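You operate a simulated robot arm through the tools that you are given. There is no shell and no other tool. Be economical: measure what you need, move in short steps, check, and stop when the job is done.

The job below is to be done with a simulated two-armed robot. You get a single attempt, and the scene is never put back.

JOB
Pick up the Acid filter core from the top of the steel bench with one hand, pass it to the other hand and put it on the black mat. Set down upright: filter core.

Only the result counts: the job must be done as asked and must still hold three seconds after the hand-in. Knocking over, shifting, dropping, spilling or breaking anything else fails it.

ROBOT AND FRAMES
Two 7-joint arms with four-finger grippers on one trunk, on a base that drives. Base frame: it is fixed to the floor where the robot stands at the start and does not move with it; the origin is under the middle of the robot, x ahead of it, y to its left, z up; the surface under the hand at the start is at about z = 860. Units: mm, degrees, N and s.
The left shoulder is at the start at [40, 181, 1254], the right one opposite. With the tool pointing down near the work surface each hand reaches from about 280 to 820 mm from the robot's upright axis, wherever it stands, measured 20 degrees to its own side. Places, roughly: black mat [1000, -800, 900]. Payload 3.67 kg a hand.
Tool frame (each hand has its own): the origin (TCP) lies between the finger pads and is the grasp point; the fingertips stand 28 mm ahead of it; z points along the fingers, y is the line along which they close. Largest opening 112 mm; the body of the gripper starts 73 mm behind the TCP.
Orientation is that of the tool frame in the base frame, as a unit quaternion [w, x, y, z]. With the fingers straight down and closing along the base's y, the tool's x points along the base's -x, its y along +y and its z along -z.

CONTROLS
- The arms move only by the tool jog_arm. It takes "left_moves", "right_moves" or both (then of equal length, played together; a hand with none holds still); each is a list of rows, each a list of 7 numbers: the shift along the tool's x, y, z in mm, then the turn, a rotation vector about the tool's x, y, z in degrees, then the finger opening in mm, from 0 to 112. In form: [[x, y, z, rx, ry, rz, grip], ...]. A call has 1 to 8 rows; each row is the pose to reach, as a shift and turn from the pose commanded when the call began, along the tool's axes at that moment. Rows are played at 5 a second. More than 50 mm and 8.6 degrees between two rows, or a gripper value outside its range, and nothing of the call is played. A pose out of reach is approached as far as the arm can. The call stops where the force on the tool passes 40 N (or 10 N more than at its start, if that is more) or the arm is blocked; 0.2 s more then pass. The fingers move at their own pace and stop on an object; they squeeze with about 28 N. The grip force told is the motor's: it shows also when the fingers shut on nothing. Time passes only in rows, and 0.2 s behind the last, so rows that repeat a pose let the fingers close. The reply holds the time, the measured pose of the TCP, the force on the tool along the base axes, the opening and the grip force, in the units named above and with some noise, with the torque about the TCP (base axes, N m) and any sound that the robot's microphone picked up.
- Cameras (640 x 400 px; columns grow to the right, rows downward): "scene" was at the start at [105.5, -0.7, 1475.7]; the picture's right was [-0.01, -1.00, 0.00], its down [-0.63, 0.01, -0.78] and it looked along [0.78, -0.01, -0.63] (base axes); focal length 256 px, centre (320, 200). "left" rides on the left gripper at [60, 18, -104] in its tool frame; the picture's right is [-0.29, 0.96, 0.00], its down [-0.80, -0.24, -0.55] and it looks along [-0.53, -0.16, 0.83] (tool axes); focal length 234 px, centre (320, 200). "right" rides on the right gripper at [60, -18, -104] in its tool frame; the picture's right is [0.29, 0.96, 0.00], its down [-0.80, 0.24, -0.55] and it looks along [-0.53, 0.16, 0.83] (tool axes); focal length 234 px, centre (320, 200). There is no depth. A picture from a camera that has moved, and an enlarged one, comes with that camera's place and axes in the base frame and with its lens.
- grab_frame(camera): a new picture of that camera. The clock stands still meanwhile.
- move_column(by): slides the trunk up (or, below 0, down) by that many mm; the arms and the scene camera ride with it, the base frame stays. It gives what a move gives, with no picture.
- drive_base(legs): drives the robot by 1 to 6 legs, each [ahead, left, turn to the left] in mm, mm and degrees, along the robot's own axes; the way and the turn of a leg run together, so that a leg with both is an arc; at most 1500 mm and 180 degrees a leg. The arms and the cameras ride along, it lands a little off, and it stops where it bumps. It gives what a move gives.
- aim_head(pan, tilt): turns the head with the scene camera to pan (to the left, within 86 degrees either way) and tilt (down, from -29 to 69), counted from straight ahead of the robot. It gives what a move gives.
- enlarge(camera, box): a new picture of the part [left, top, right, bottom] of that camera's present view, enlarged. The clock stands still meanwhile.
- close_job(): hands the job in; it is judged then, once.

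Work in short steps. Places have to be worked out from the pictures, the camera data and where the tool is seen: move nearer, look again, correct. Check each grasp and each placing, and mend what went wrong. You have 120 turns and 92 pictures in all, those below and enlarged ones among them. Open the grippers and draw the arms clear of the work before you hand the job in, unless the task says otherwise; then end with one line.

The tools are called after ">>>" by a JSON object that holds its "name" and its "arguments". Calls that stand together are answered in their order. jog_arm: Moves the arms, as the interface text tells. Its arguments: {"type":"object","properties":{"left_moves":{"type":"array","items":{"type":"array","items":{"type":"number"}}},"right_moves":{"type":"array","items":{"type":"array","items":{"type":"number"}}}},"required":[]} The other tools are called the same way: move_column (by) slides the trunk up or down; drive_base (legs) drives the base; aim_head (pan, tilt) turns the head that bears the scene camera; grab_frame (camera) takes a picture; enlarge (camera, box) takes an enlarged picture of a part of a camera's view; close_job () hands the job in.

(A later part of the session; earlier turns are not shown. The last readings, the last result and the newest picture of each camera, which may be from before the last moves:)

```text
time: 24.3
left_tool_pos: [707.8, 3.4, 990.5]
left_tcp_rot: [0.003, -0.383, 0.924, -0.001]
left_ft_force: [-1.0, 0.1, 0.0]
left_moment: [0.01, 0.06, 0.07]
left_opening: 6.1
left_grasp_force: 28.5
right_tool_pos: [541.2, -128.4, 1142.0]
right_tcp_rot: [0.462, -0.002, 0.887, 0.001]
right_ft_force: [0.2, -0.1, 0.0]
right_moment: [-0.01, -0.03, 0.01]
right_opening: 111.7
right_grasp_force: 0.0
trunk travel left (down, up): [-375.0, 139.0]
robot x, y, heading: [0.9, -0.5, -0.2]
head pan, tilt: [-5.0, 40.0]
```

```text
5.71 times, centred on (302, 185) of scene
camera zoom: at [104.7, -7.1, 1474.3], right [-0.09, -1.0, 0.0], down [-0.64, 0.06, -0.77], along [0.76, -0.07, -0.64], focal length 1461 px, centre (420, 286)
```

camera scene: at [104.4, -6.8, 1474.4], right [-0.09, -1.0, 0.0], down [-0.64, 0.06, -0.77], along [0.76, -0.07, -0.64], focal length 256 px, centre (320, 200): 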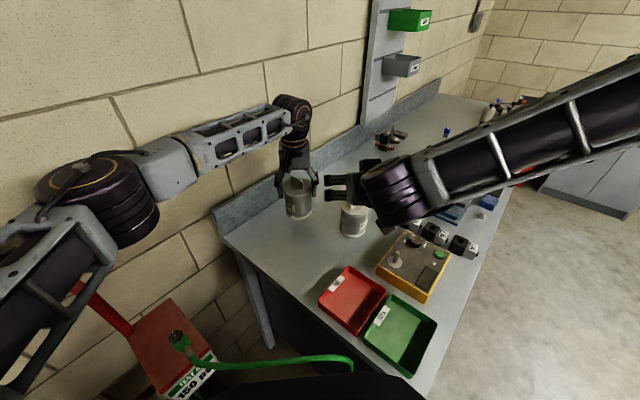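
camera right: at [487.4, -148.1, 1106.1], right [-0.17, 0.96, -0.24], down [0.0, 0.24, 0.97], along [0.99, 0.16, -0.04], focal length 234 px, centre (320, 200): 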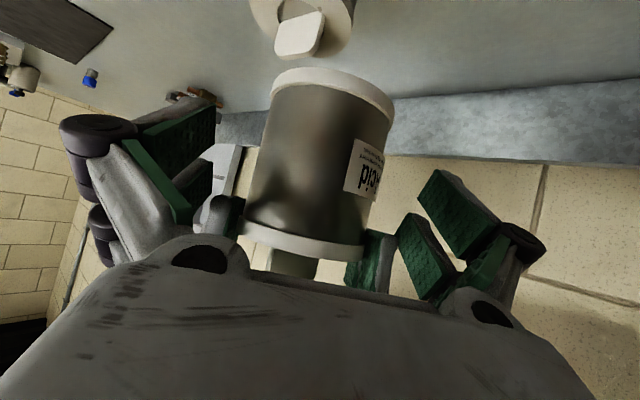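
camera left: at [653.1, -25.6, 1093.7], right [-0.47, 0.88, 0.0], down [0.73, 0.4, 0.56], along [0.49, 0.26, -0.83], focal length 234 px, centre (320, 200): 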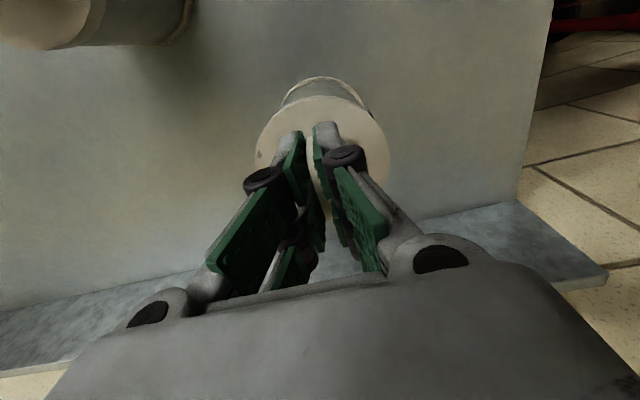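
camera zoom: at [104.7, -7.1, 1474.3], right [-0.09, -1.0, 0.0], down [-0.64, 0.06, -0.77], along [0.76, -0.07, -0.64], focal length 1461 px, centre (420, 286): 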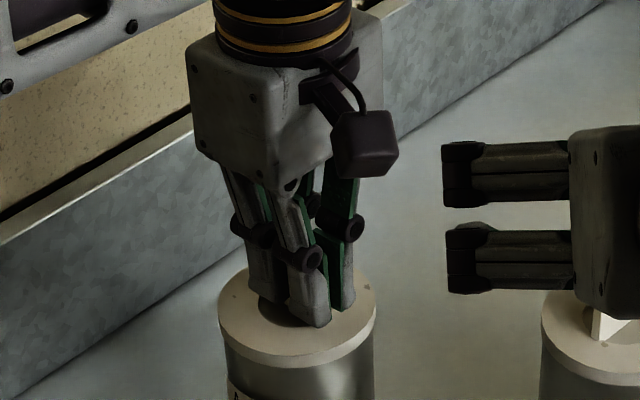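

The tab is held (6 mm thick, 28 N). I lift gently and check that the core comes up level.

>>> {"name": "jog_arm", "arguments": {"left_moves": [[0, 0, -10, 0, 0, 0, 0], [0, 0, -30, 0, 0, 0, 0], [0, 0, -60, 0, 0, 0, 0], [0, 0, -95, 0, 0, 0, 0], [0, 0, -130, 0, 0, 0, 0], [0, 0, -165, 0, 0, 0, 0], [0, 0, -165, 0, 0, 0, 0]]}}

>>> {"name": "grab_frame", "arguments": {"camera": "scene"}}

```text
time: 25.9
left_tool_pos: [705.7, 4.2, 1153.2]
left_tcp_rot: [0.003, -0.383, 0.924, -0.001]
left_ft_force: [-0.2, 0.2, -2.0]
left_moment: [-0.02, 0.02, 0.03]
left_opening: 6.1
left_grasp_force: 27.7
right_tool_pos: [541.6, -128.7, 1141.9]
right_tcp_rot: [0.462, -0.002, 0.887, 0.001]
right_ft_force: [-0.1, -0.1, 0.7]
right_moment: [-0.02, 0.01, 0.03]
right_opening: 112.0
right_grasp_force: 0.0
trunk travel left (down, up): [-375.0, 139.0]
robot x, y, heading: [0.5, 0.3, -0.1]
head pan, tilt: [-5.0, 40.0]
```

```text
53 pictures are left
camera scene: at [105.4, -7.1, 1474.2], right [-0.09, -1.0, 0.0], down [-0.64, 0.06, -0.77], along [0.76, -0.07, -0.64], focal length 256 px, centre (320, 200)
```

scene: 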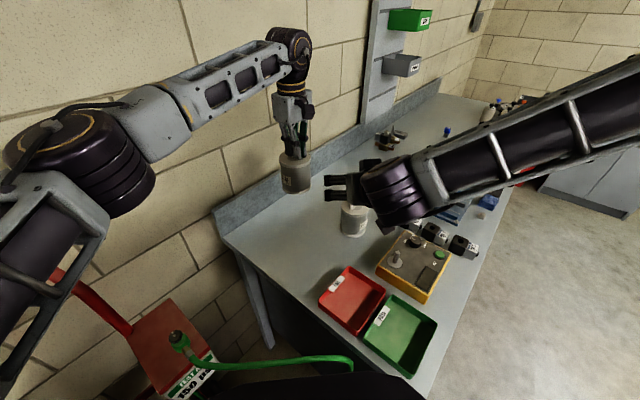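

The core hangs level from the tab. I carry it to the hand-over spot (640, -129, 1153) in front of the waiting right hand.

>>> {"name": "jog_arm", "arguments": {"left_moves": [[23, -8, 0, 0, 0, 0, 0], [46, -16, 0, 0, 0, 0, 0], [70, -24, 0, 0, 0, 0, 0], [94, -32, 0, 0, 0, 0, 0], [118, -40, 0, 0, 0, 0, 0], [141, -47, 0, 0, 0, 0, 0], [141, -47, 0, 0, 0, 0, 0]]}}

>>> {"name": "grab_frame", "arguments": {"camera": "right"}}

>>> {"name": "grab_frame", "arguments": {"camera": "scene"}}

```text
time: 27.5
left_tool_pos: [642.4, -129.1, 1153.6]
left_tcp_rot: [0.003, -0.383, 0.924, -0.002]
left_ft_force: [-0.1, -1.2, -3.0]
left_moment: [-0.03, 0.01, 0.0]
left_opening: 6.4
left_grasp_force: 28.3
right_tool_pos: [540.9, -127.3, 1143.0]
right_tcp_rot: [0.463, -0.002, 0.887, 0.0]
right_ft_force: [-0.7, -0.2, -0.3]
right_moment: [0.01, 0.01, -0.02]
right_opening: 111.9
right_grasp_force: 0.2
trunk travel left (down, up): [-375.0, 139.0]
robot x, y, heading: [-1.8, 0.5, -0.3]
head pan, tilt: [-5.0, 40.0]
```

```text
52 pictures are left
camera right: at [422.1, -146.5, 1152.6], right [-0.17, 0.96, -0.24], down [0.0, 0.24, 0.97], along [0.99, 0.16, -0.04], focal length 234 px, centre (320, 200)
```

right: 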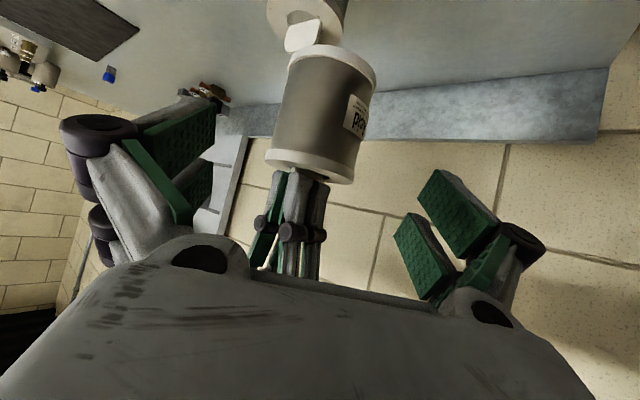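

```text
51 pictures are left
camera scene: at [105.2, -6.7, 1474.3], right [-0.09, -1.0, 0.0], down [-0.64, 0.06, -0.77], along [0.76, -0.07, -0.64], focal length 256 px, centre (320, 200)
```

scene: 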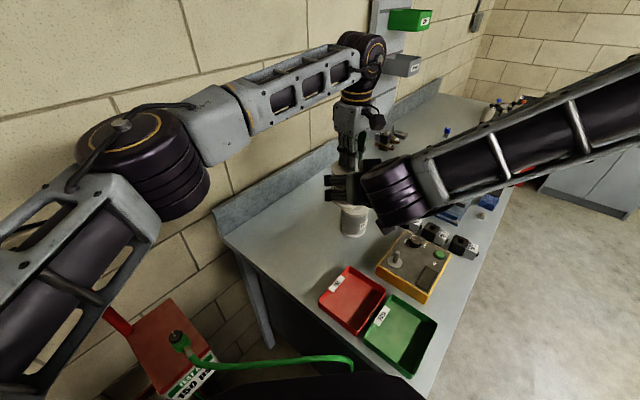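

The core is centred in front of the right hand (y≈-127, spanning z≈1018–1117). I advance 75 mm first and check forces.

>>> {"name": "jog_arm", "arguments": {"right_moves": [[0, 0, 25, 0, 0, 0, 112], [0, 0, 50, 0, 0, 0, 112], [0, 0, 75, 0, 0, 0, 112], [0, 0, 75, 0, 0, 0, 112]]}}

>>> {"name": "grab_frame", "arguments": {"camera": "right"}}

>>> {"name": "grab_frame", "arguments": {"camera": "left"}}

```text
time: 28.5
left_tool_pos: [641.1, -129.5, 1154.1]
left_tcp_rot: [0.003, -0.383, 0.924, -0.001]
left_ft_force: [-0.7, -0.4, -3.1]
left_moment: [-0.01, -0.04, 0.0]
left_opening: 6.0
left_grasp_force: 27.6
right_tool_pos: [602.2, -129.9, 1100.1]
right_tcp_rot: [0.462, -0.003, 0.887, 0.002]
right_ft_force: [-0.2, 0.3, 0.4]
right_moment: [0.0, -0.01, -0.02]
right_opening: 112.1
right_grasp_force: 0.1
trunk travel left (down, up): [-375.0, 139.0]
robot x, y, heading: [0.3, 0.4, -0.3]
head pan, tilt: [-5.0, 40.0]
```

```text
50 pictures are left
camera right: at [482.9, -148.5, 1109.6], right [-0.17, 0.96, -0.24], down [0.0, 0.24, 0.97], along [0.99, 0.16, -0.04], focal length 234 px, centre (320, 200)
```

right: 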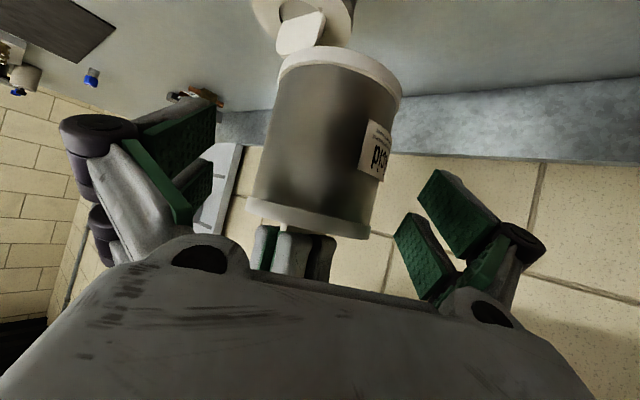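

```text
49 pictures are left
camera left: at [586.8, -158.6, 1257.1], right [-0.47, 0.88, 0.0], down [0.73, 0.4, 0.56], along [0.49, 0.26, -0.83], focal length 234 px, centre (320, 200)
```

left: 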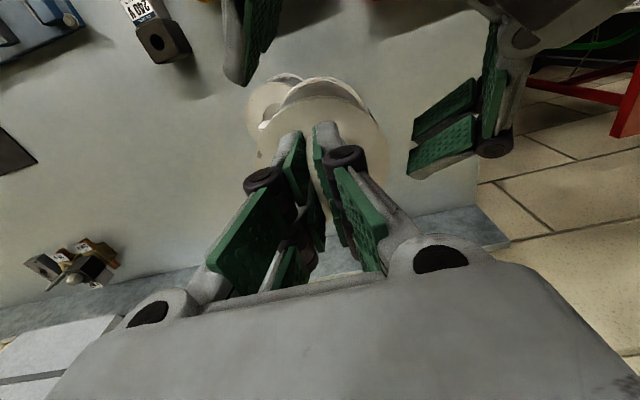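

Clear so far. I advance 37 mm more and close the right fingers.

>>> {"name": "jog_arm", "arguments": {"right_moves": [[0, 0, 20, 0, 0, 0, 112], [0, 0, 37, 0, 0, 0, 112], [0, 0, 37, 0, 0, 0, 100], [0, 0, 37, 0, 0, 0, 88], [0, 0, 37, 0, 0, 0, 78], [0, 0, 37, 0, 0, 0, 70], [0, 0, 37, 0, 0, 0, 70]]}}

>>> {"name": "grab_frame", "arguments": {"camera": "right"}}

>>> {"name": "grab_frame", "arguments": {"camera": "left"}}

```text
time: 30.1
left_tool_pos: [641.7, -131.0, 1152.8]
left_tcp_rot: [0.004, -0.382, 0.924, -0.003]
left_ft_force: [2.6, -11.4, -2.5]
left_moment: [-0.32, -0.04, 0.05]
left_opening: 6.2
left_grasp_force: 27.7
right_tool_pos: [632.0, -128.3, 1076.7]
right_tcp_rot: [0.461, -0.004, 0.887, 0.002]
right_ft_force: [-2.1, 11.6, -0.5]
right_moment: [-0.59, -0.05, 0.09]
right_opening: 85.1
right_grasp_force: 28.2
trunk travel left (down, up): [-375.0, 139.0]
robot x, y, heading: [-1.9, -2.4, -0.2]
head pan, tilt: [-5.0, 40.0]
```

```text
48 pictures are left
camera right: at [512.8, -147.3, 1086.3], right [-0.17, 0.96, -0.24], down [0.0, 0.24, 0.97], along [0.98, 0.17, -0.04], focal length 234 px, centre (320, 200)
```

right: 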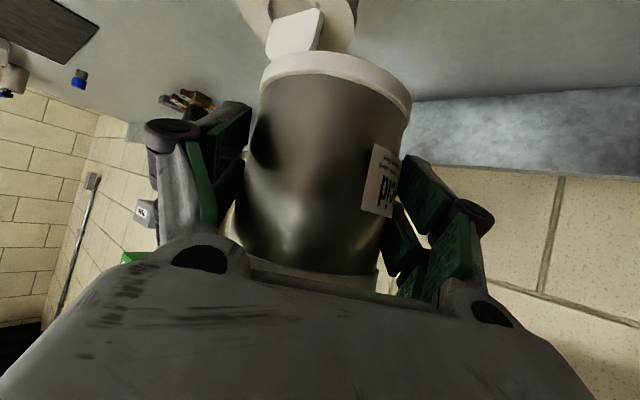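

```text
47 pictures are left
camera left: at [586.9, -159.3, 1256.9], right [-0.47, 0.88, 0.0], down [0.73, 0.4, 0.56], along [0.49, 0.26, -0.83], focal length 234 px, centre (320, 200)
```

left: 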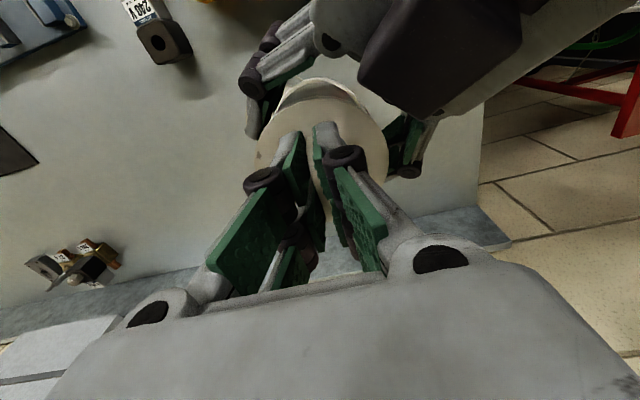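

Both hands hold it, but with 11 N sideways strain: the core sits slightly to +y of the right hand. I nudge the right hand +y by 2 mm to relax it.

>>> {"name": "jog_arm", "arguments": {"right_moves": [[0, 1, 0, 0, 0, 0, 70], [0, 2, 0, 0, 0, 0, 70], [0, 2, 0, 0, 0, 0, 70]]}}

```text
time: 30.9
left_tool_pos: [642.0, -128.5, 1152.5]
left_tcp_rot: [0.003, -0.384, 0.923, -0.001]
left_ft_force: [-3.9, -6.1, -0.7]
left_moment: [-0.28, 0.07, -0.01]
left_opening: 6.0
left_grasp_force: 28.1
right_tool_pos: [631.7, -127.0, 1077.1]
right_tcp_rot: [0.461, -0.002, 0.887, 0.001]
right_ft_force: [4.0, 6.6, -0.1]
right_moment: [-0.27, 0.24, 0.12]
right_opening: 84.9
right_grasp_force: 27.9
trunk travel left (down, up): [-375.0, 139.0]
robot x, y, heading: [-0.6, 1.3, 0.1]
head pan, tilt: [-5.0, 40.0]
```

Strain is down to about 6 N. Now I release the tab (a small opening) and lift the left hand straight up.

>>> {"name": "jog_arm", "arguments": {"right_moves": [[0, 1, 0, 0, 0, 0, 70], [0, 1, 0, 0, 0, 0, 70], [0, 1, 0, 0, 0, 0, 70], [0, 1, 0, 0, 0, 0, 70], [0, 1, 0, 0, 0, 0, 70], [0, 1, 0, 0, 0, 0, 70], [0, 1, 0, 0, 0, 0, 70]], "left_moves": [[0, 0, 0, 0, 0, 0, 10], [0, 0, 0, 0, 0, 0, 30], [0, 0, 0, 0, 0, 0, 30], [0, 0, -15, 0, 0, 0, 30], [0, 0, -40, 0, 0, 0, 30], [0, 0, -70, 0, 0, 0, 30], [0, 0, -100, 0, 0, 0, 30]]}}

>>> {"name": "grab_frame", "arguments": {"camera": "right"}}

>>> {"name": "grab_frame", "arguments": {"camera": "left"}}

>>> {"name": "grab_frame", "arguments": {"camera": "scene"}}

```text
time: 32.5
left_tool_pos: [638.9, -130.9, 1253.1]
left_tcp_rot: [0.004, -0.384, 0.923, -0.002]
left_ft_force: [-0.1, 0.2, 0.1]
left_moment: [0.02, 0.01, 0.01]
left_opening: 30.2
left_grasp_force: 0.1
right_tool_pos: [631.5, -126.2, 1077.3]
right_tcp_rot: [0.462, -0.002, 0.887, 0.001]
right_ft_force: [0.1, 0.3, -0.2]
right_moment: [0.01, 0.02, 0.03]
right_opening: 84.9
right_grasp_force: 28.0
trunk travel left (down, up): [-375.0, 139.0]
robot x, y, heading: [-0.1, -1.5, 0.1]
head pan, tilt: [-5.0, 40.0]
```

```text
46 pictures are left
camera right: at [511.4, -144.7, 1087.1], right [-0.17, 0.96, -0.24], down [0.0, 0.24, 0.97], along [0.99, 0.16, -0.04], focal length 234 px, centre (320, 200)
```

right: 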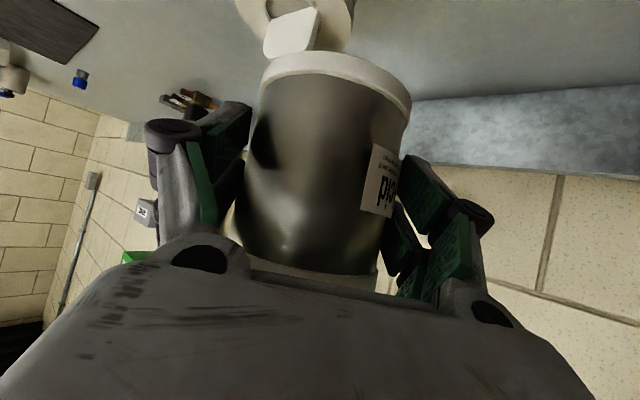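

```text
45 pictures are left
camera left: at [584.5, -159.5, 1357.4], right [-0.47, 0.88, 0.0], down [0.73, 0.39, 0.56], along [0.49, 0.26, -0.83], focal length 234 px, centre (320, 200)
```

left: 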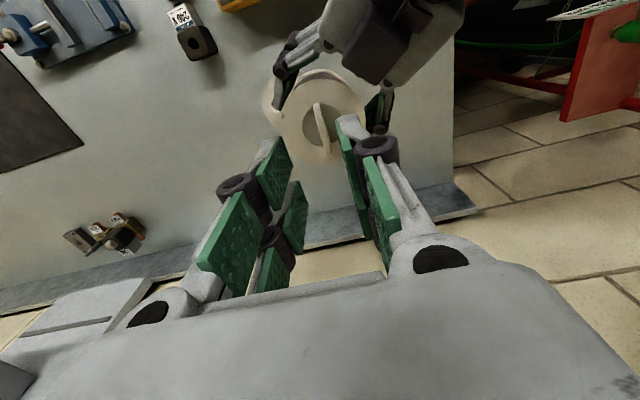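

```text
44 pictures are left
camera scene: at [103.9, -8.0, 1474.4], right [-0.09, -1.0, 0.0], down [-0.64, 0.06, -0.77], along [0.76, -0.07, -0.64], focal length 256 px, centre (320, 200)
```

scene: 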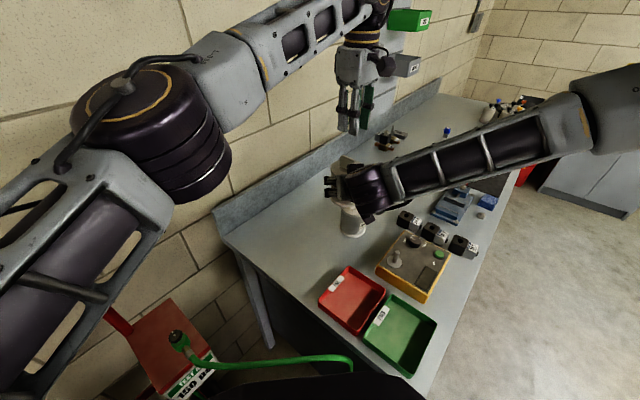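

The hand-over succeeded; the right hand holds the core alone, upright. I withdraw the left hand: first to the left, then back.

>>> {"name": "jog_arm", "arguments": {"left_moves": [[-32, 32, 0, 0, 0, 0, 30], [-64, 64, 0, 0, 0, 0, 30], [-95, 95, 0, 0, 0, 0, 30], [-127, 127, 0, 0, 0, 0, 30], [-113, 170, 0, 0, 0, 0, 30], [-99, 212, 0, 0, 0, 0, 30], [-85, 255, 0, 0, 0, 0, 30], [-71, 297, 0, 0, 0, 0, 30]]}}

>>> {"name": "aim_head", "arguments": {"pan": -75, "tilt": 40}}

>>> {"name": "grab_frame", "arguments": {"camera": "scene"}}

```text
time: 34.3
left_tool_pos: [480.3, 132.7, 1253.8]
left_tcp_rot: [0.004, -0.383, 0.924, -0.002]
left_ft_force: [-0.3, 0.9, 0.1]
left_moment: [0.0, -0.01, -0.01]
left_opening: 30.3
left_grasp_force: 0.0
right_tool_pos: [630.7, -125.8, 1078.2]
right_tcp_rot: [0.463, -0.002, 0.886, 0.0]
right_ft_force: [-0.7, -0.1, 0.4]
right_moment: [-0.02, 0.05, -0.05]
right_opening: 85.0
right_grasp_force: 27.8
trunk travel left (down, up): [-375.0, 139.0]
robot x, y, heading: [-2.9, -1.0, 0.5]
head pan, tilt: [-5.0, 40.0]
```

```text
time: 35.7
left_tool_pos: [482.2, 131.4, 1253.2]
left_tcp_rot: [0.003, -0.384, 0.923, -0.001]
left_ft_force: [-0.4, -0.6, -0.6]
left_moment: [-0.02, -0.01, 0.0]
left_opening: 30.0
left_grasp_force: 0.1
right_tool_pos: [632.8, -125.3, 1077.2]
right_tcp_rot: [0.462, -0.003, 0.887, 0.001]
right_ft_force: [0.1, -0.3, -0.2]
right_moment: [0.02, 0.01, 0.0]
right_opening: 84.9
right_grasp_force: 28.3
trunk travel left (down, up): [-375.0, 139.0]
robot x, y, heading: [-0.7, -2.4, 0.2]
head pan, tilt: [-75.0, 40.0]
```

```text
43 pictures are left
camera scene: at [42.5, -81.8, 1474.3], right [-0.97, -0.26, 0.0], down [-0.17, 0.62, -0.77], along [0.2, -0.74, -0.64], focal length 256 px, centre (320, 200)
```

scene: 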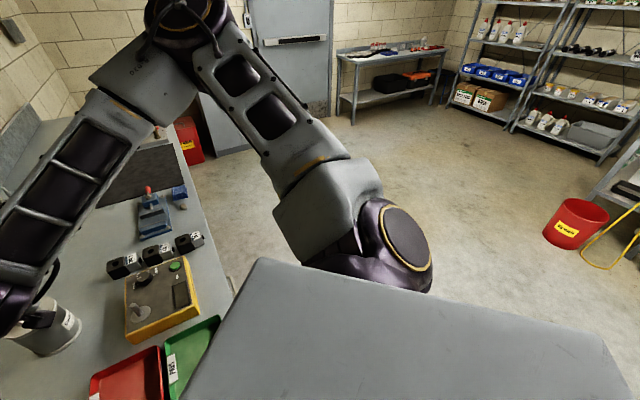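

The floor right of the bench looks clear. Before driving I check the floor close around the base.

>>> {"name": "aim_head", "arguments": {"pan": 0, "tilt": 69}}

>>> {"name": "grab_frame", "arguments": {"camera": "scene"}}

>>> {"name": "aim_head", "arguments": {"pan": -86, "tilt": 15}}

>>> {"name": "grab_frame", "arguments": {"camera": "scene"}}

```text
time: 37.1
left_tool_pos: [481.9, 132.1, 1253.1]
left_tcp_rot: [0.003, -0.384, 0.923, -0.001]
left_ft_force: [-0.2, 1.2, -0.4]
left_moment: [0.01, 0.03, 0.02]
left_opening: 29.8
left_grasp_force: 0.1
right_tool_pos: [631.6, -125.9, 1077.5]
right_tcp_rot: [0.462, -0.002, 0.887, 0.001]
right_ft_force: [0.6, 0.0, -0.6]
right_moment: [-0.02, 0.03, 0.01]
right_opening: 84.7
right_grasp_force: 28.2
trunk travel left (down, up): [-375.0, 139.0]
robot x, y, heading: [4.2, 2.8, -0.1]
head pan, tilt: [0.0, 68.8]
```

```text
42 pictures are left
camera scene: at [76.2, 0.3, 1438.2], right [0.0, -1.0, 0.0], down [-0.93, 0.0, -0.36], along [0.36, 0.0, -0.93], focal length 256 px, centre (320, 200)
```

scene: 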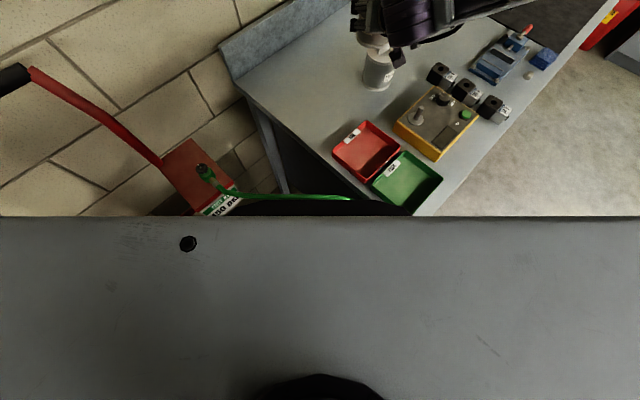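

```text
time: 38.7
left_tool_pos: [482.3, 131.8, 1253.1]
left_tcp_rot: [0.004, -0.384, 0.923, -0.001]
left_ft_force: [0.8, 0.7, 0.1]
left_moment: [0.01, 0.0, 0.01]
left_opening: 30.3
left_grasp_force: 0.0
right_tool_pos: [630.1, -124.6, 1077.7]
right_tcp_rot: [0.463, -0.002, 0.887, 0.001]
right_ft_force: [-0.6, -0.3, -0.2]
right_moment: [-0.01, 0.01, -0.01]
right_opening: 85.0
right_grasp_force: 27.7
trunk travel left (down, up): [-375.0, 139.0]
robot x, y, heading: [3.4, 2.7, 0.2]
head pan, tilt: [-85.9, 15.0]
```

```text
41 pictures are left
camera scene: at [26.9, -92.8, 1513.8], right [-1.0, -0.07, 0.0], down [-0.02, 0.26, -0.97], along [0.07, -0.96, -0.26], focal length 256 px, centre (320, 200)
```

scene: 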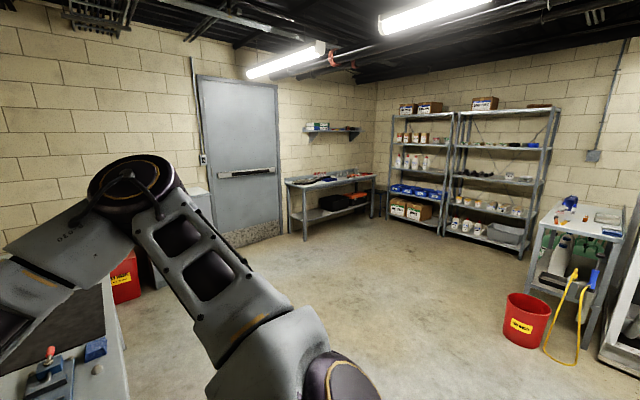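

The floor is clear. I raise the trunk 80 mm for clearance, back away from the bench, turn 45° left to face it, and slide right along it.

>>> {"name": "move_column", "arguments": {"by": 80}}

>>> {"name": "drive_base", "arguments": {"legs": [[-500, -500, 0], [0, 0, 45]]}}

>>> {"name": "aim_head", "arguments": {"pan": -30, "tilt": 35}}

>>> {"name": "grab_frame", "arguments": {"camera": "scene"}}

```text
time: 39.9
left_tool_pos: [482.0, 132.0, 1333.5]
left_tcp_rot: [0.003, -0.384, 0.923, -0.001]
left_ft_force: [-0.7, -0.6, 0.2]
left_moment: [0.03, 0.04, 0.0]
left_opening: 29.8
left_grasp_force: 0.1
right_tool_pos: [631.5, -125.2, 1157.9]
right_tcp_rot: [0.462, -0.002, 0.887, 0.001]
right_ft_force: [0.0, 0.7, -1.8]
right_moment: [0.06, 0.04, -0.03]
right_opening: 84.8
right_grasp_force: 28.3
trunk travel left (down, up): [-455.0, 59.0]
robot x, y, heading: [0.4, -0.8, -0.0]
head pan, tilt: [-85.9, 15.0]
```

```text
time: 46.1
left_tool_pos: [-254.3, -73.8, 1333.7]
left_tcp_rot: [-0.004, 0.715, -0.699, 0.0]
left_ft_force: [-0.2, 0.9, 0.3]
left_moment: [-0.02, -0.01, 0.04]
left_opening: 30.0
left_grasp_force: 0.1
right_tool_pos: [35.2, -142.1, 1158.6]
right_tcp_rot: [0.424, -0.35, 0.815, 0.181]
right_ft_force: [-0.2, -0.4, -2.7]
right_moment: [-0.01, 0.0, 0.0]
right_opening: 84.8
right_grasp_force: 27.7
trunk travel left (down, up): [-455.0, 59.0]
robot x, y, heading: [-493.1, -514.3, 46.2]
head pan, tilt: [-85.9, 15.0]
```

```text
time: 47.3
left_tool_pos: [-254.8, -72.4, 1333.9]
left_tcp_rot: [-0.004, 0.715, -0.699, -0.001]
left_ft_force: [-1.0, 0.5, -0.6]
left_moment: [-0.01, 0.01, 0.0]
left_opening: 30.1
left_grasp_force: 0.0
right_tool_pos: [35.7, -142.0, 1157.6]
right_tcp_rot: [0.425, -0.35, 0.815, 0.183]
right_ft_force: [0.2, 1.0, -2.7]
right_moment: [-0.02, 0.01, 0.0]
right_opening: 84.7
right_grasp_force: 28.0
trunk travel left (down, up): [-455.0, 59.0]
robot x, y, heading: [-491.1, -511.9, 45.9]
head pan, tilt: [-30.0, 35.0]
```

```text
40 pictures are left
camera scene: at [-393.5, -471.6, 1563.0], right [0.28, -0.96, 0.0], down [-0.55, -0.16, -0.82], along [0.79, 0.23, -0.57], focal length 256 px, centre (320, 200)
```

scene: 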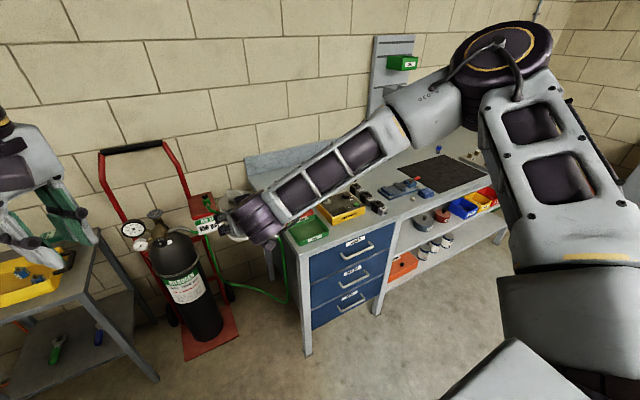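

The mat is in view and the way is clear. I slide right 1140 mm along the bench.

>>> {"name": "drive_base", "arguments": {"legs": [[0, -1140, -1]]}}

>>> {"name": "aim_head", "arguments": {"pan": 0, "tilt": 48}}

>>> {"name": "grab_frame", "arguments": {"camera": "scene"}}

>>> {"name": "grab_frame", "arguments": {"camera": "right"}}

```text
time: 53.3
left_tool_pos: [563.7, -858.4, 1333.7]
left_tcp_rot: [-0.003, 0.713, -0.701, 0.0]
left_ft_force: [1.0, 0.6, -0.5]
left_moment: [-0.01, 0.03, 0.02]
left_opening: 30.3
left_grasp_force: 0.1
right_tool_pos: [853.3, -930.7, 1157.8]
right_tcp_rot: [0.425, -0.349, 0.815, 0.181]
right_ft_force: [-0.9, 0.0, -2.7]
right_moment: [-0.03, 0.03, 0.0]
right_opening: 84.3
right_grasp_force: 28.5
trunk travel left (down, up): [-455.0, 59.0]
robot x, y, heading: [324.7, -1298.5, 45.7]
head pan, tilt: [-30.0, 35.0]
```

```text
time: 54.2
left_tool_pos: [563.2, -859.5, 1334.2]
left_tcp_rot: [-0.004, 0.713, -0.701, 0.0]
left_ft_force: [0.5, -0.2, 0.1]
left_moment: [-0.02, 0.03, -0.01]
left_opening: 29.8
left_grasp_force: 0.1
right_tool_pos: [852.6, -930.5, 1158.1]
right_tcp_rot: [0.425, -0.348, 0.816, 0.181]
right_ft_force: [0.1, -1.2, -2.4]
right_moment: [-0.02, 0.05, -0.02]
right_opening: 84.7
right_grasp_force: 27.8
trunk travel left (down, up): [-455.0, 59.0]
robot x, y, heading: [324.0, -1294.3, 46.2]
head pan, tilt: [0.0, 48.0]
```

```text
39 pictures are left
camera scene: at [392.8, -1225.4, 1544.0], right [0.72, -0.7, 0.0], down [-0.52, -0.53, -0.67], along [0.47, 0.48, -0.74], focal length 256 px, centre (320, 200)
```

scene: 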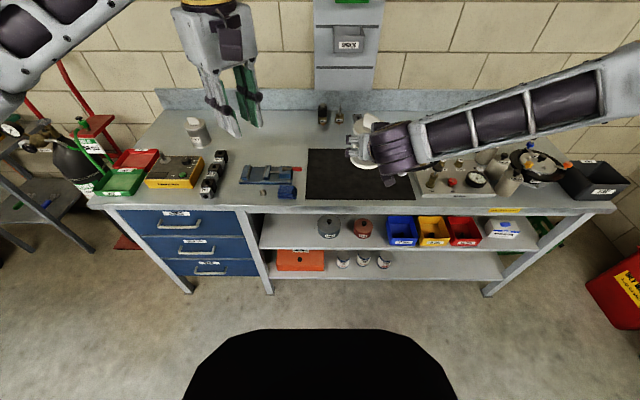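

```text
38 pictures are left
camera right: at [783.7, -1029.5, 1167.8], right [-0.81, 0.54, -0.24], down [-0.17, 0.17, 0.97], along [0.57, 0.82, -0.04], focal length 234 px, centre (320, 200)
```

right: 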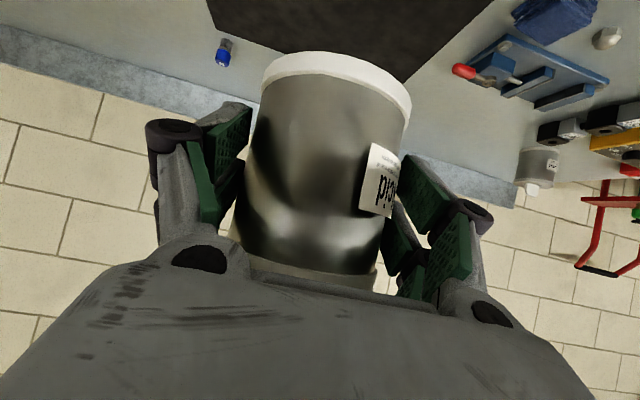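

The mat spans roughly d 1080–1478 along and n 40–327 across the bench, and the core is over its left-centre in line. I drive forward 160 mm; the arm can cover the rest.

>>> {"name": "drive_base", "arguments": {"legs": [[160, 0, -0.8]]}}

>>> {"name": "jog_arm", "arguments": {"right_moves": [[-10, 0, 14, 0, 0, 0, 70], [-20, 0, 28, 0, 0, 0, 70], [-29, 0, 41, 0, 0, 0, 70], [-29, 0, 41, 0, 0, 0, 70]]}}

>>> {"name": "grab_frame", "arguments": {"camera": "scene"}}

>>> {"name": "grab_frame", "arguments": {"camera": "right"}}

```text
time: 55.6
left_tool_pos: [677.6, -752.1, 1336.3]
left_tcp_rot: [-0.005, 0.709, -0.705, -0.001]
left_ft_force: [0.2, -0.1, -0.7]
left_moment: [0.07, -0.03, -0.02]
left_opening: 29.9
left_grasp_force: 0.1
right_tool_pos: [966.4, -826.3, 1159.9]
right_tcp_rot: [0.427, -0.343, 0.817, 0.179]
right_ft_force: [0.4, 0.4, -2.3]
right_moment: [-0.02, 0.0, -0.02]
right_opening: 84.8
right_grasp_force: 28.2
trunk travel left (down, up): [-455.0, 59.0]
robot x, y, heading: [431.7, -1185.8, 45.0]
head pan, tilt: [0.0, 48.0]
```

```text
time: 56.6
left_tool_pos: [679.6, -748.9, 1334.4]
left_tcp_rot: [-0.004, 0.709, -0.705, 0.001]
left_ft_force: [1.0, -0.1, 0.3]
left_moment: [-0.03, 0.0, -0.02]
left_opening: 30.0
left_grasp_force: 0.1
right_tool_pos: [1002.6, -789.2, 1158.1]
right_tcp_rot: [0.426, -0.343, 0.818, 0.178]
right_ft_force: [-0.3, 0.6, -2.5]
right_moment: [-0.02, 0.05, 0.02]
right_opening: 84.7
right_grasp_force: 28.0
trunk travel left (down, up): [-455.0, 59.0]
robot x, y, heading: [435.2, -1183.0, 45.7]
head pan, tilt: [0.0, 48.0]
```

```text
37 pictures are left
camera scene: at [503.9, -1113.7, 1544.0], right [0.71, -0.7, 0.0], down [-0.52, -0.53, -0.67], along [0.47, 0.47, -0.74], focal length 256 px, centre (320, 200)
```

scene: 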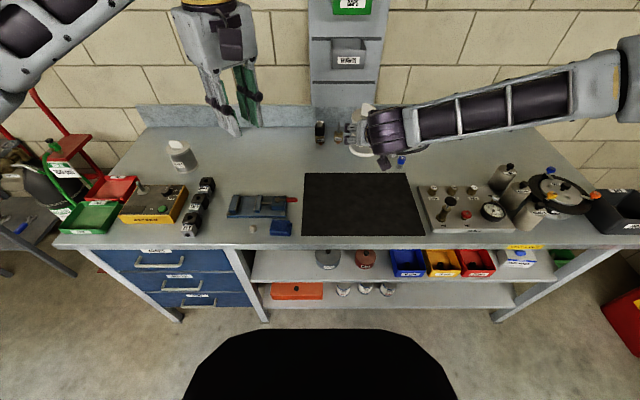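

```text
36 pictures are left
camera right: at [932.2, -886.8, 1167.9], right [-0.8, 0.55, -0.24], down [-0.17, 0.17, 0.97], along [0.58, 0.82, -0.04], focal length 234 px, centre (320, 200)
```

right: 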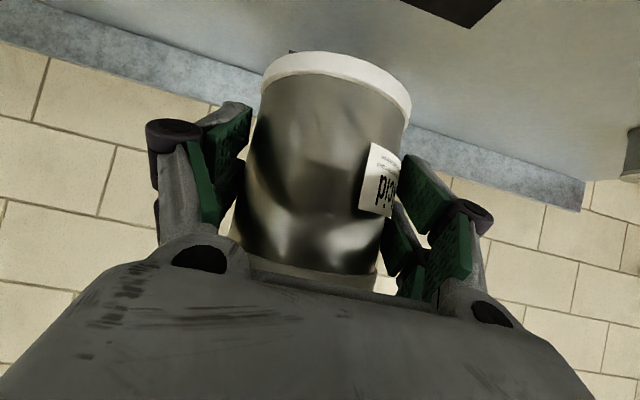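

The mat's centre is about (1032, -779) and the core hangs over roughly (1008, -784), well inside it. I lower the trunk 200 mm, leaving ~40 mm, and look.

>>> {"name": "move_column", "arguments": {"by": -200}}

>>> {"name": "grab_frame", "arguments": {"camera": "scene"}}

>>> {"name": "grab_frame", "arguments": {"camera": "right"}}

>>> {"name": "grab_frame", "arguments": {"camera": "left"}}

```text
time: 58.8
left_tool_pos: [680.2, -750.1, 1134.9]
left_tcp_rot: [-0.004, 0.709, -0.705, 0.0]
left_ft_force: [0.6, 0.7, 0.5]
left_moment: [-0.02, 0.03, 0.0]
left_opening: 30.3
left_grasp_force: 0.1
right_tool_pos: [1003.4, -789.4, 958.2]
right_tcp_rot: [0.426, -0.343, 0.818, 0.179]
right_ft_force: [0.1, -0.1, -2.6]
right_moment: [0.0, 0.04, -0.01]
right_opening: 85.0
right_grasp_force: 27.8
trunk travel left (down, up): [-255.0, 259.0]
robot x, y, heading: [434.4, -1180.4, 45.5]
head pan, tilt: [0.0, 48.0]
```

```text
35 pictures are left
camera scene: at [504.1, -1113.5, 1343.8], right [0.71, -0.7, 0.0], down [-0.52, -0.53, -0.67], along [0.47, 0.47, -0.74], focal length 256 px, centre (320, 200)
```

scene: 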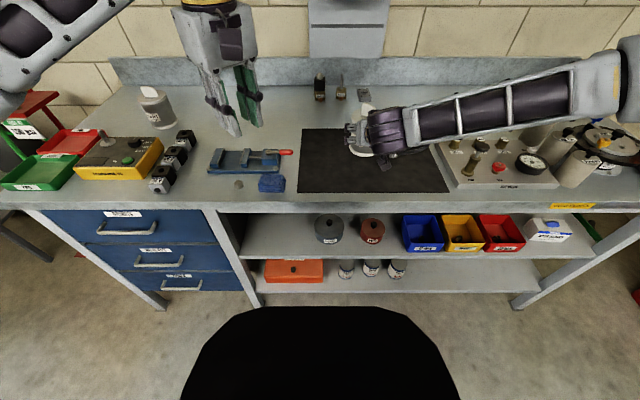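

```text
34 pictures are left
camera right: at [932.3, -886.7, 967.8], right [-0.8, 0.55, -0.24], down [-0.17, 0.17, 0.97], along [0.58, 0.82, -0.04], focal length 234 px, centre (320, 200)
```

right: 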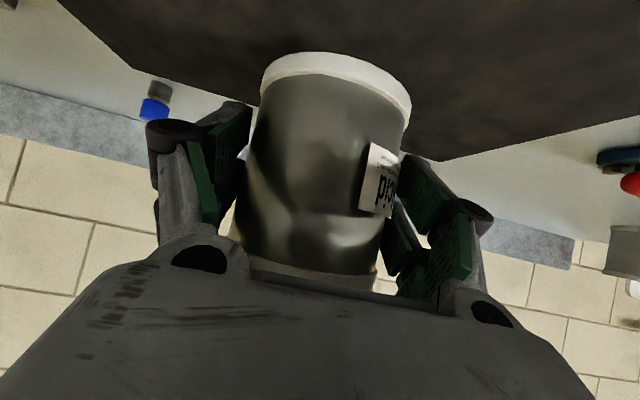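

```text
33 pictures are left
camera left: at [663.0, -809.4, 1237.8], right [-0.96, 0.28, 0.0], down [0.23, 0.8, 0.56], along [0.16, 0.54, -0.83], focal length 234 px, centre (320, 200)
```

left: 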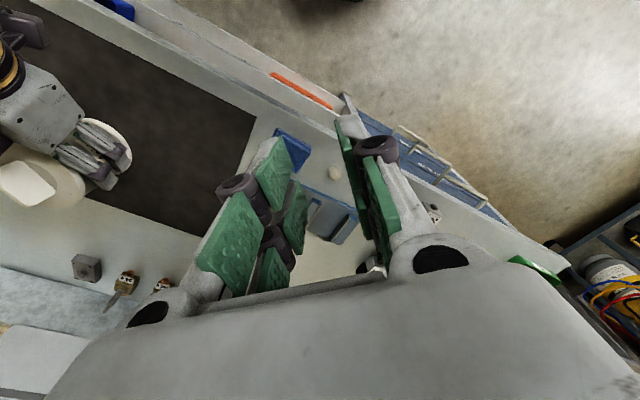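

I enlarge both views to check the core's uprightness before touchdown.

>>> {"name": "enlarge", "arguments": {"camera": "left", "box": [0, 90, 160, 230]}}

>>> {"name": "enlarge", "arguments": {"camera": "scene", "box": [310, 80, 440, 180]}}

```text
2.86 times, centred on (80, 160) of left
camera zoom: at [663.0, -809.4, 1237.8], right [-0.96, 0.28, 0.0], down [0.23, 0.8, 0.56], along [0.16, 0.54, -0.83], focal length 669 px, centre (1006, 314)
```

zoom: 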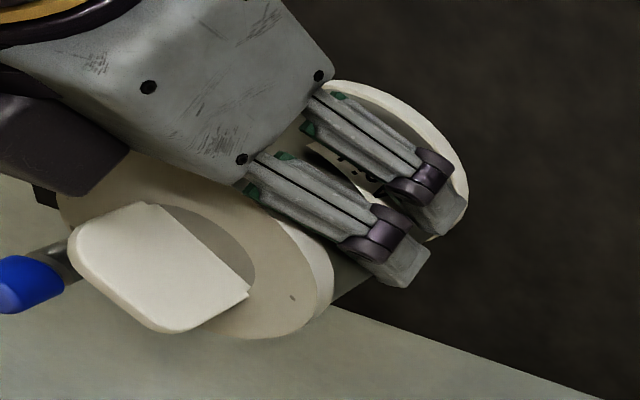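

```text
4.00 times, centred on (375, 130) of scene
camera zoom: at [504.1, -1113.5, 1343.8], right [0.71, -0.7, 0.0], down [-0.52, -0.53, -0.67], along [0.47, 0.47, -0.74], focal length 1023 px, centre (100, 480)
```

zoom: 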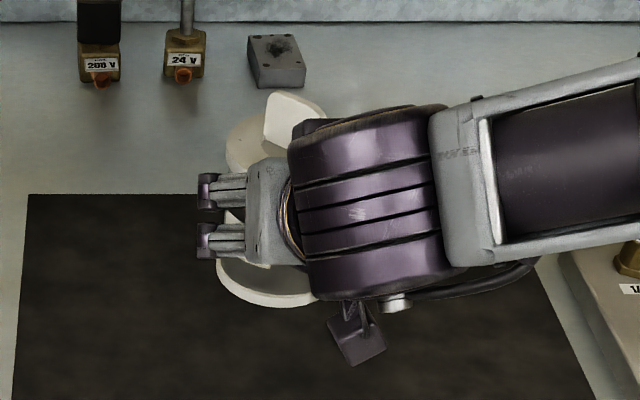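

The core looks vertical. I lower with the arm 34 mm straight down, then feel for contact in small steps.

>>> {"name": "jog_arm", "arguments": {"right_moves": [[12.3, 0, 8.6, 0, 0, 0, 70], [22.1, 0, 15.5, 0, 0, 0, 70], [27.8, 0, 19.5, 0, 0, 0, 70], [29.5, 0, 20.7, 0, 0, 0, 70], [29.5, 0, 20.7, 0, 0, 0, 70]]}}

>>> {"name": "enlarge", "arguments": {"camera": "left", "box": [0, 90, 160, 230]}}

```text
time: 60.0
left_tool_pos: [679.5, -750.1, 1133.9]
left_tcp_rot: [-0.003, 0.709, -0.705, 0.0]
left_ft_force: [0.7, 0.1, -0.1]
left_moment: [-0.01, -0.03, -0.03]
left_opening: 30.0
left_grasp_force: 0.1
right_tool_pos: [1003.2, -789.3, 922.7]
right_tcp_rot: [0.425, -0.345, 0.817, 0.18]
right_ft_force: [0.0, 0.3, -2.1]
right_moment: [-0.08, 0.0, -0.02]
right_opening: 84.4
right_grasp_force: 27.8
trunk travel left (down, up): [-255.0, 259.0]
robot x, y, heading: [435.4, -1185.8, 45.1]
head pan, tilt: [0.0, 48.0]
```

```text
2.86 times, centred on (80, 160) of left
camera zoom: at [663.0, -809.4, 1237.7], right [-0.96, 0.28, 0.0], down [0.23, 0.8, 0.56], along [0.16, 0.54, -0.83], focal length 669 px, centre (1006, 314)
```

zoom: 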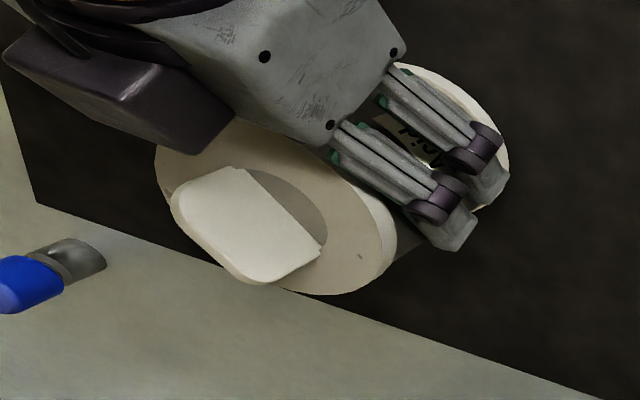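

No contact yet (−2 N, just the weight). I go down in 1–2 mm steps.

>>> {"name": "jog_arm", "arguments": {"right_moves": [[1.6, 0, 1.1, 0, 0, 0, 70], [3.3, 0, 2.3, 0, 0, 0, 70], [4.1, 0, 2.9, 0, 0, 0, 70], [4.1, 0, 2.9, 0, 0, 0, 70]]}}

```text
time: 61.0
left_tool_pos: [679.4, -749.8, 1133.5]
left_tcp_rot: [-0.004, 0.709, -0.705, 0.0]
left_ft_force: [-0.4, 0.0, -0.5]
left_moment: [-0.01, 0.02, 0.0]
left_opening: 30.1
left_grasp_force: 0.1
right_tool_pos: [1003.0, -787.9, 918.0]
right_tcp_rot: [0.426, -0.343, 0.818, 0.178]
right_ft_force: [0.8, 1.7, -0.1]
right_moment: [0.06, 0.04, -0.03]
right_opening: 84.7
right_grasp_force: 28.6
trunk travel left (down, up): [-255.0, 259.0]
robot x, y, heading: [435.0, -1186.0, 45.1]
head pan, tilt: [0.0, 48.0]
```

Force is beginning to change, so first contact is near. I go 2 mm further.

>>> {"name": "jog_arm", "arguments": {"right_moves": [[0.8, 0, 0.6, 0, 0, 0, 70], [1.6, 0, 1.1, 0, 0, 0, 70], [1.6, 0, 1.1, 0, 0, 0, 70]]}}

>>> {"name": "enlarge", "arguments": {"camera": "left", "box": [0, 90, 160, 230]}}

>>> {"name": "grab_frame", "arguments": {"camera": "right"}}

```text
time: 61.8
left_tool_pos: [680.3, -750.3, 1134.7]
left_tcp_rot: [-0.005, 0.709, -0.705, 0.0]
left_ft_force: [-0.4, 0.3, 0.4]
left_moment: [-0.03, -0.02, -0.01]
left_opening: 30.0
left_grasp_force: 0.0
right_tool_pos: [1004.2, -789.1, 917.7]
right_tcp_rot: [0.427, -0.341, 0.818, 0.178]
right_ft_force: [6.1, 1.3, 13.3]
right_moment: [0.15, 0.14, -0.1]
right_opening: 84.3
right_grasp_force: 28.2
trunk travel left (down, up): [-255.0, 259.0]
robot x, y, heading: [434.5, -1183.7, 45.2]
head pan, tilt: [0.0, 48.0]
```

```text
2.86 times, centred on (80, 160) of left
camera zoom: at [662.6, -810.1, 1238.1], right [-0.96, 0.28, 0.0], down [0.23, 0.79, 0.56], along [0.16, 0.54, -0.83], focal length 669 px, centre (1006, 314)
```

zoom: 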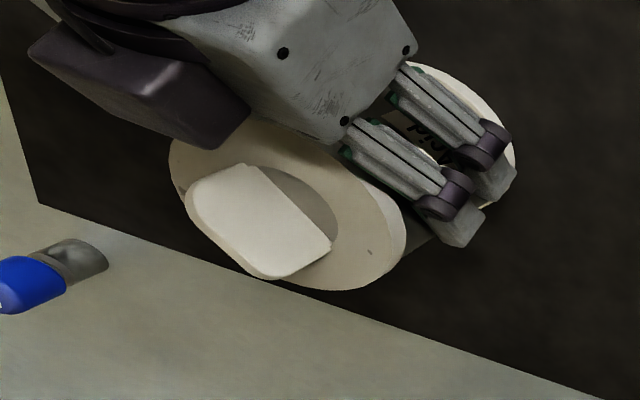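

```text
28 pictures are left
camera right: at [932.2, -886.6, 926.3], right [-0.8, 0.55, -0.24], down [-0.17, 0.17, 0.97], along [0.58, 0.81, -0.04], focal length 234 px, centre (320, 200)
```

right: 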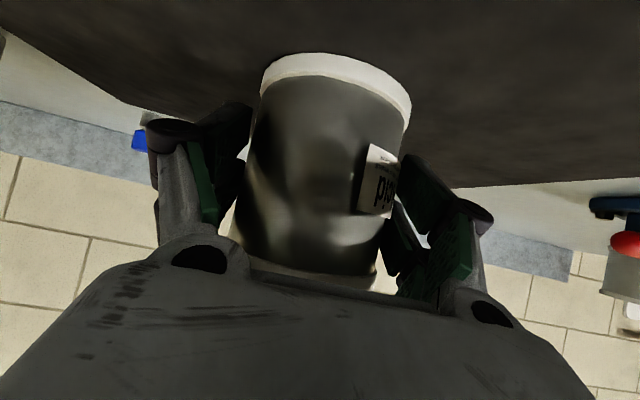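

The core presses on the mat with about 15 N: it is seated. I open the right fingers and let it settle before moving.

>>> {"name": "jog_arm", "arguments": {"right_moves": [[-0.4, 0, -0.3, 0, 0, 0, 84], [-0.8, 0, -0.5, 0, 0, 0, 90], [-0.8, 0, -0.5, 0, 0, 0, 100], [-0.8, 0, -0.5, 0, 0, 0, 112], [-0.8, 0, -0.5, 0, 0, 0, 112]]}}

>>> {"name": "grab_frame", "arguments": {"camera": "right"}}

>>> {"name": "grab_frame", "arguments": {"camera": "left"}}

```text
time: 63.0
left_tool_pos: [679.4, -749.7, 1134.6]
left_tcp_rot: [-0.003, 0.709, -0.705, 0.0]
left_ft_force: [-0.2, 1.9, -0.9]
left_moment: [-0.01, -0.01, 0.01]
left_opening: 29.9
left_grasp_force: 0.0
right_tool_pos: [1002.9, -788.8, 917.1]
right_tcp_rot: [0.426, -0.344, 0.818, 0.179]
right_ft_force: [0.6, 0.4, -0.1]
right_moment: [0.03, 0.01, 0.0]
right_opening: 112.4
right_grasp_force: 0.0
trunk travel left (down, up): [-255.0, 259.0]
robot x, y, heading: [433.5, -1182.3, 45.2]
head pan, tilt: [0.0, 48.0]
```

```text
27 pictures are left
camera right: at [932.1, -886.7, 925.4], right [-0.8, 0.55, -0.24], down [-0.17, 0.17, 0.97], along [0.58, 0.82, -0.04], focal length 234 px, centre (320, 200)
```

right: 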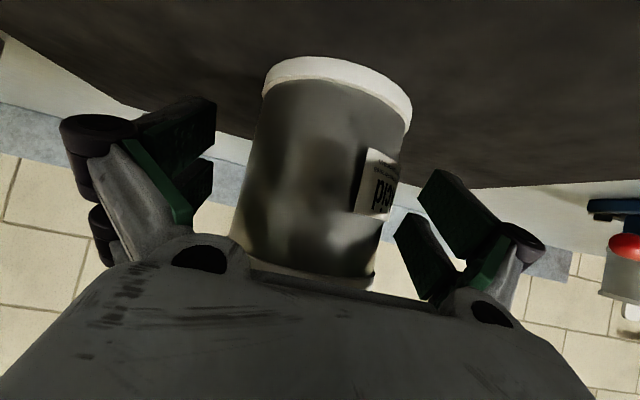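

```text
26 pictures are left
camera left: at [663.0, -809.4, 1237.7], right [-0.96, 0.28, 0.0], down [0.23, 0.8, 0.56], along [0.16, 0.54, -0.83], focal length 234 px, centre (320, 200)
```

left: 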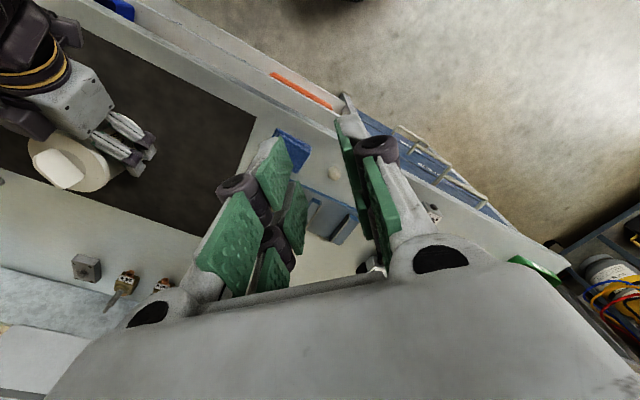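

The core stands free on the mat and the fingers are clear of it. I draw the right hand back along its axis.

>>> {"name": "jog_arm", "arguments": {"right_moves": [[0, 0, -15, 0, 0, 0, 112], [0, 0, -35, 0, 0, 0, 112], [0, 0, -60, 0, 0, 0, 112], [0, 0, -90, 0, 0, 0, 112], [0, 0, -120, 0, 0, 0, 112], [0, 0, -140, 0, 0, 0, 112]]}}

>>> {"name": "grab_frame", "arguments": {"camera": "right"}}

>>> {"name": "grab_frame", "arguments": {"camera": "scene"}}

```text
time: 64.4
left_tool_pos: [678.0, -750.5, 1134.4]
left_tcp_rot: [-0.006, 0.708, -0.706, 0.001]
left_ft_force: [-0.3, -0.3, 0.3]
left_moment: [0.05, 0.0, 0.0]
left_opening: 29.8
left_grasp_force: 0.2
right_tool_pos: [922.5, -871.1, 996.0]
right_tcp_rot: [0.425, -0.344, 0.818, 0.179]
right_ft_force: [-0.3, -0.9, 0.3]
right_moment: [-0.01, 0.02, -0.02]
right_opening: 111.9
right_grasp_force: 0.0
trunk travel left (down, up): [-255.0, 259.0]
robot x, y, heading: [431.1, -1187.3, 45.1]
head pan, tilt: [0.0, 48.0]
```

```text
25 pictures are left
camera right: at [851.4, -969.2, 1006.2], right [-0.8, 0.55, -0.24], down [-0.17, 0.17, 0.97], along [0.58, 0.82, -0.04], focal length 234 px, centre (320, 200)
```

right: 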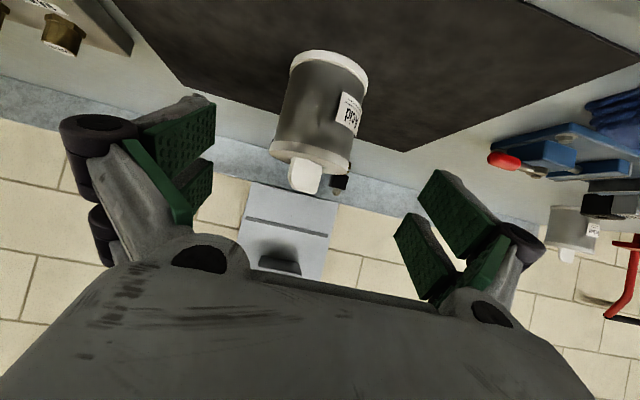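

```text
24 pictures are left
camera scene: at [503.4, -1113.8, 1343.9], right [0.71, -0.7, 0.0], down [-0.52, -0.53, -0.67], along [0.47, 0.48, -0.74], focal length 256 px, centre (320, 200)
```

scene: 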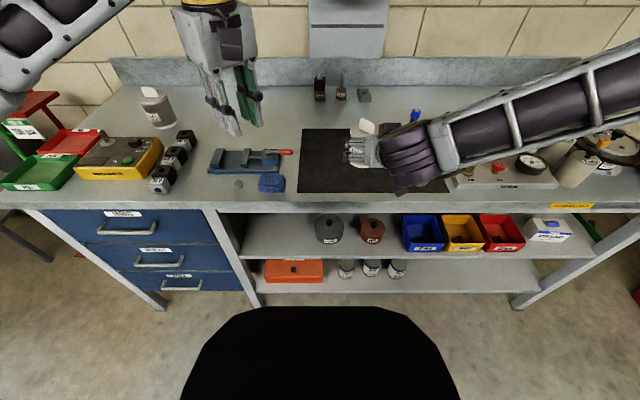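

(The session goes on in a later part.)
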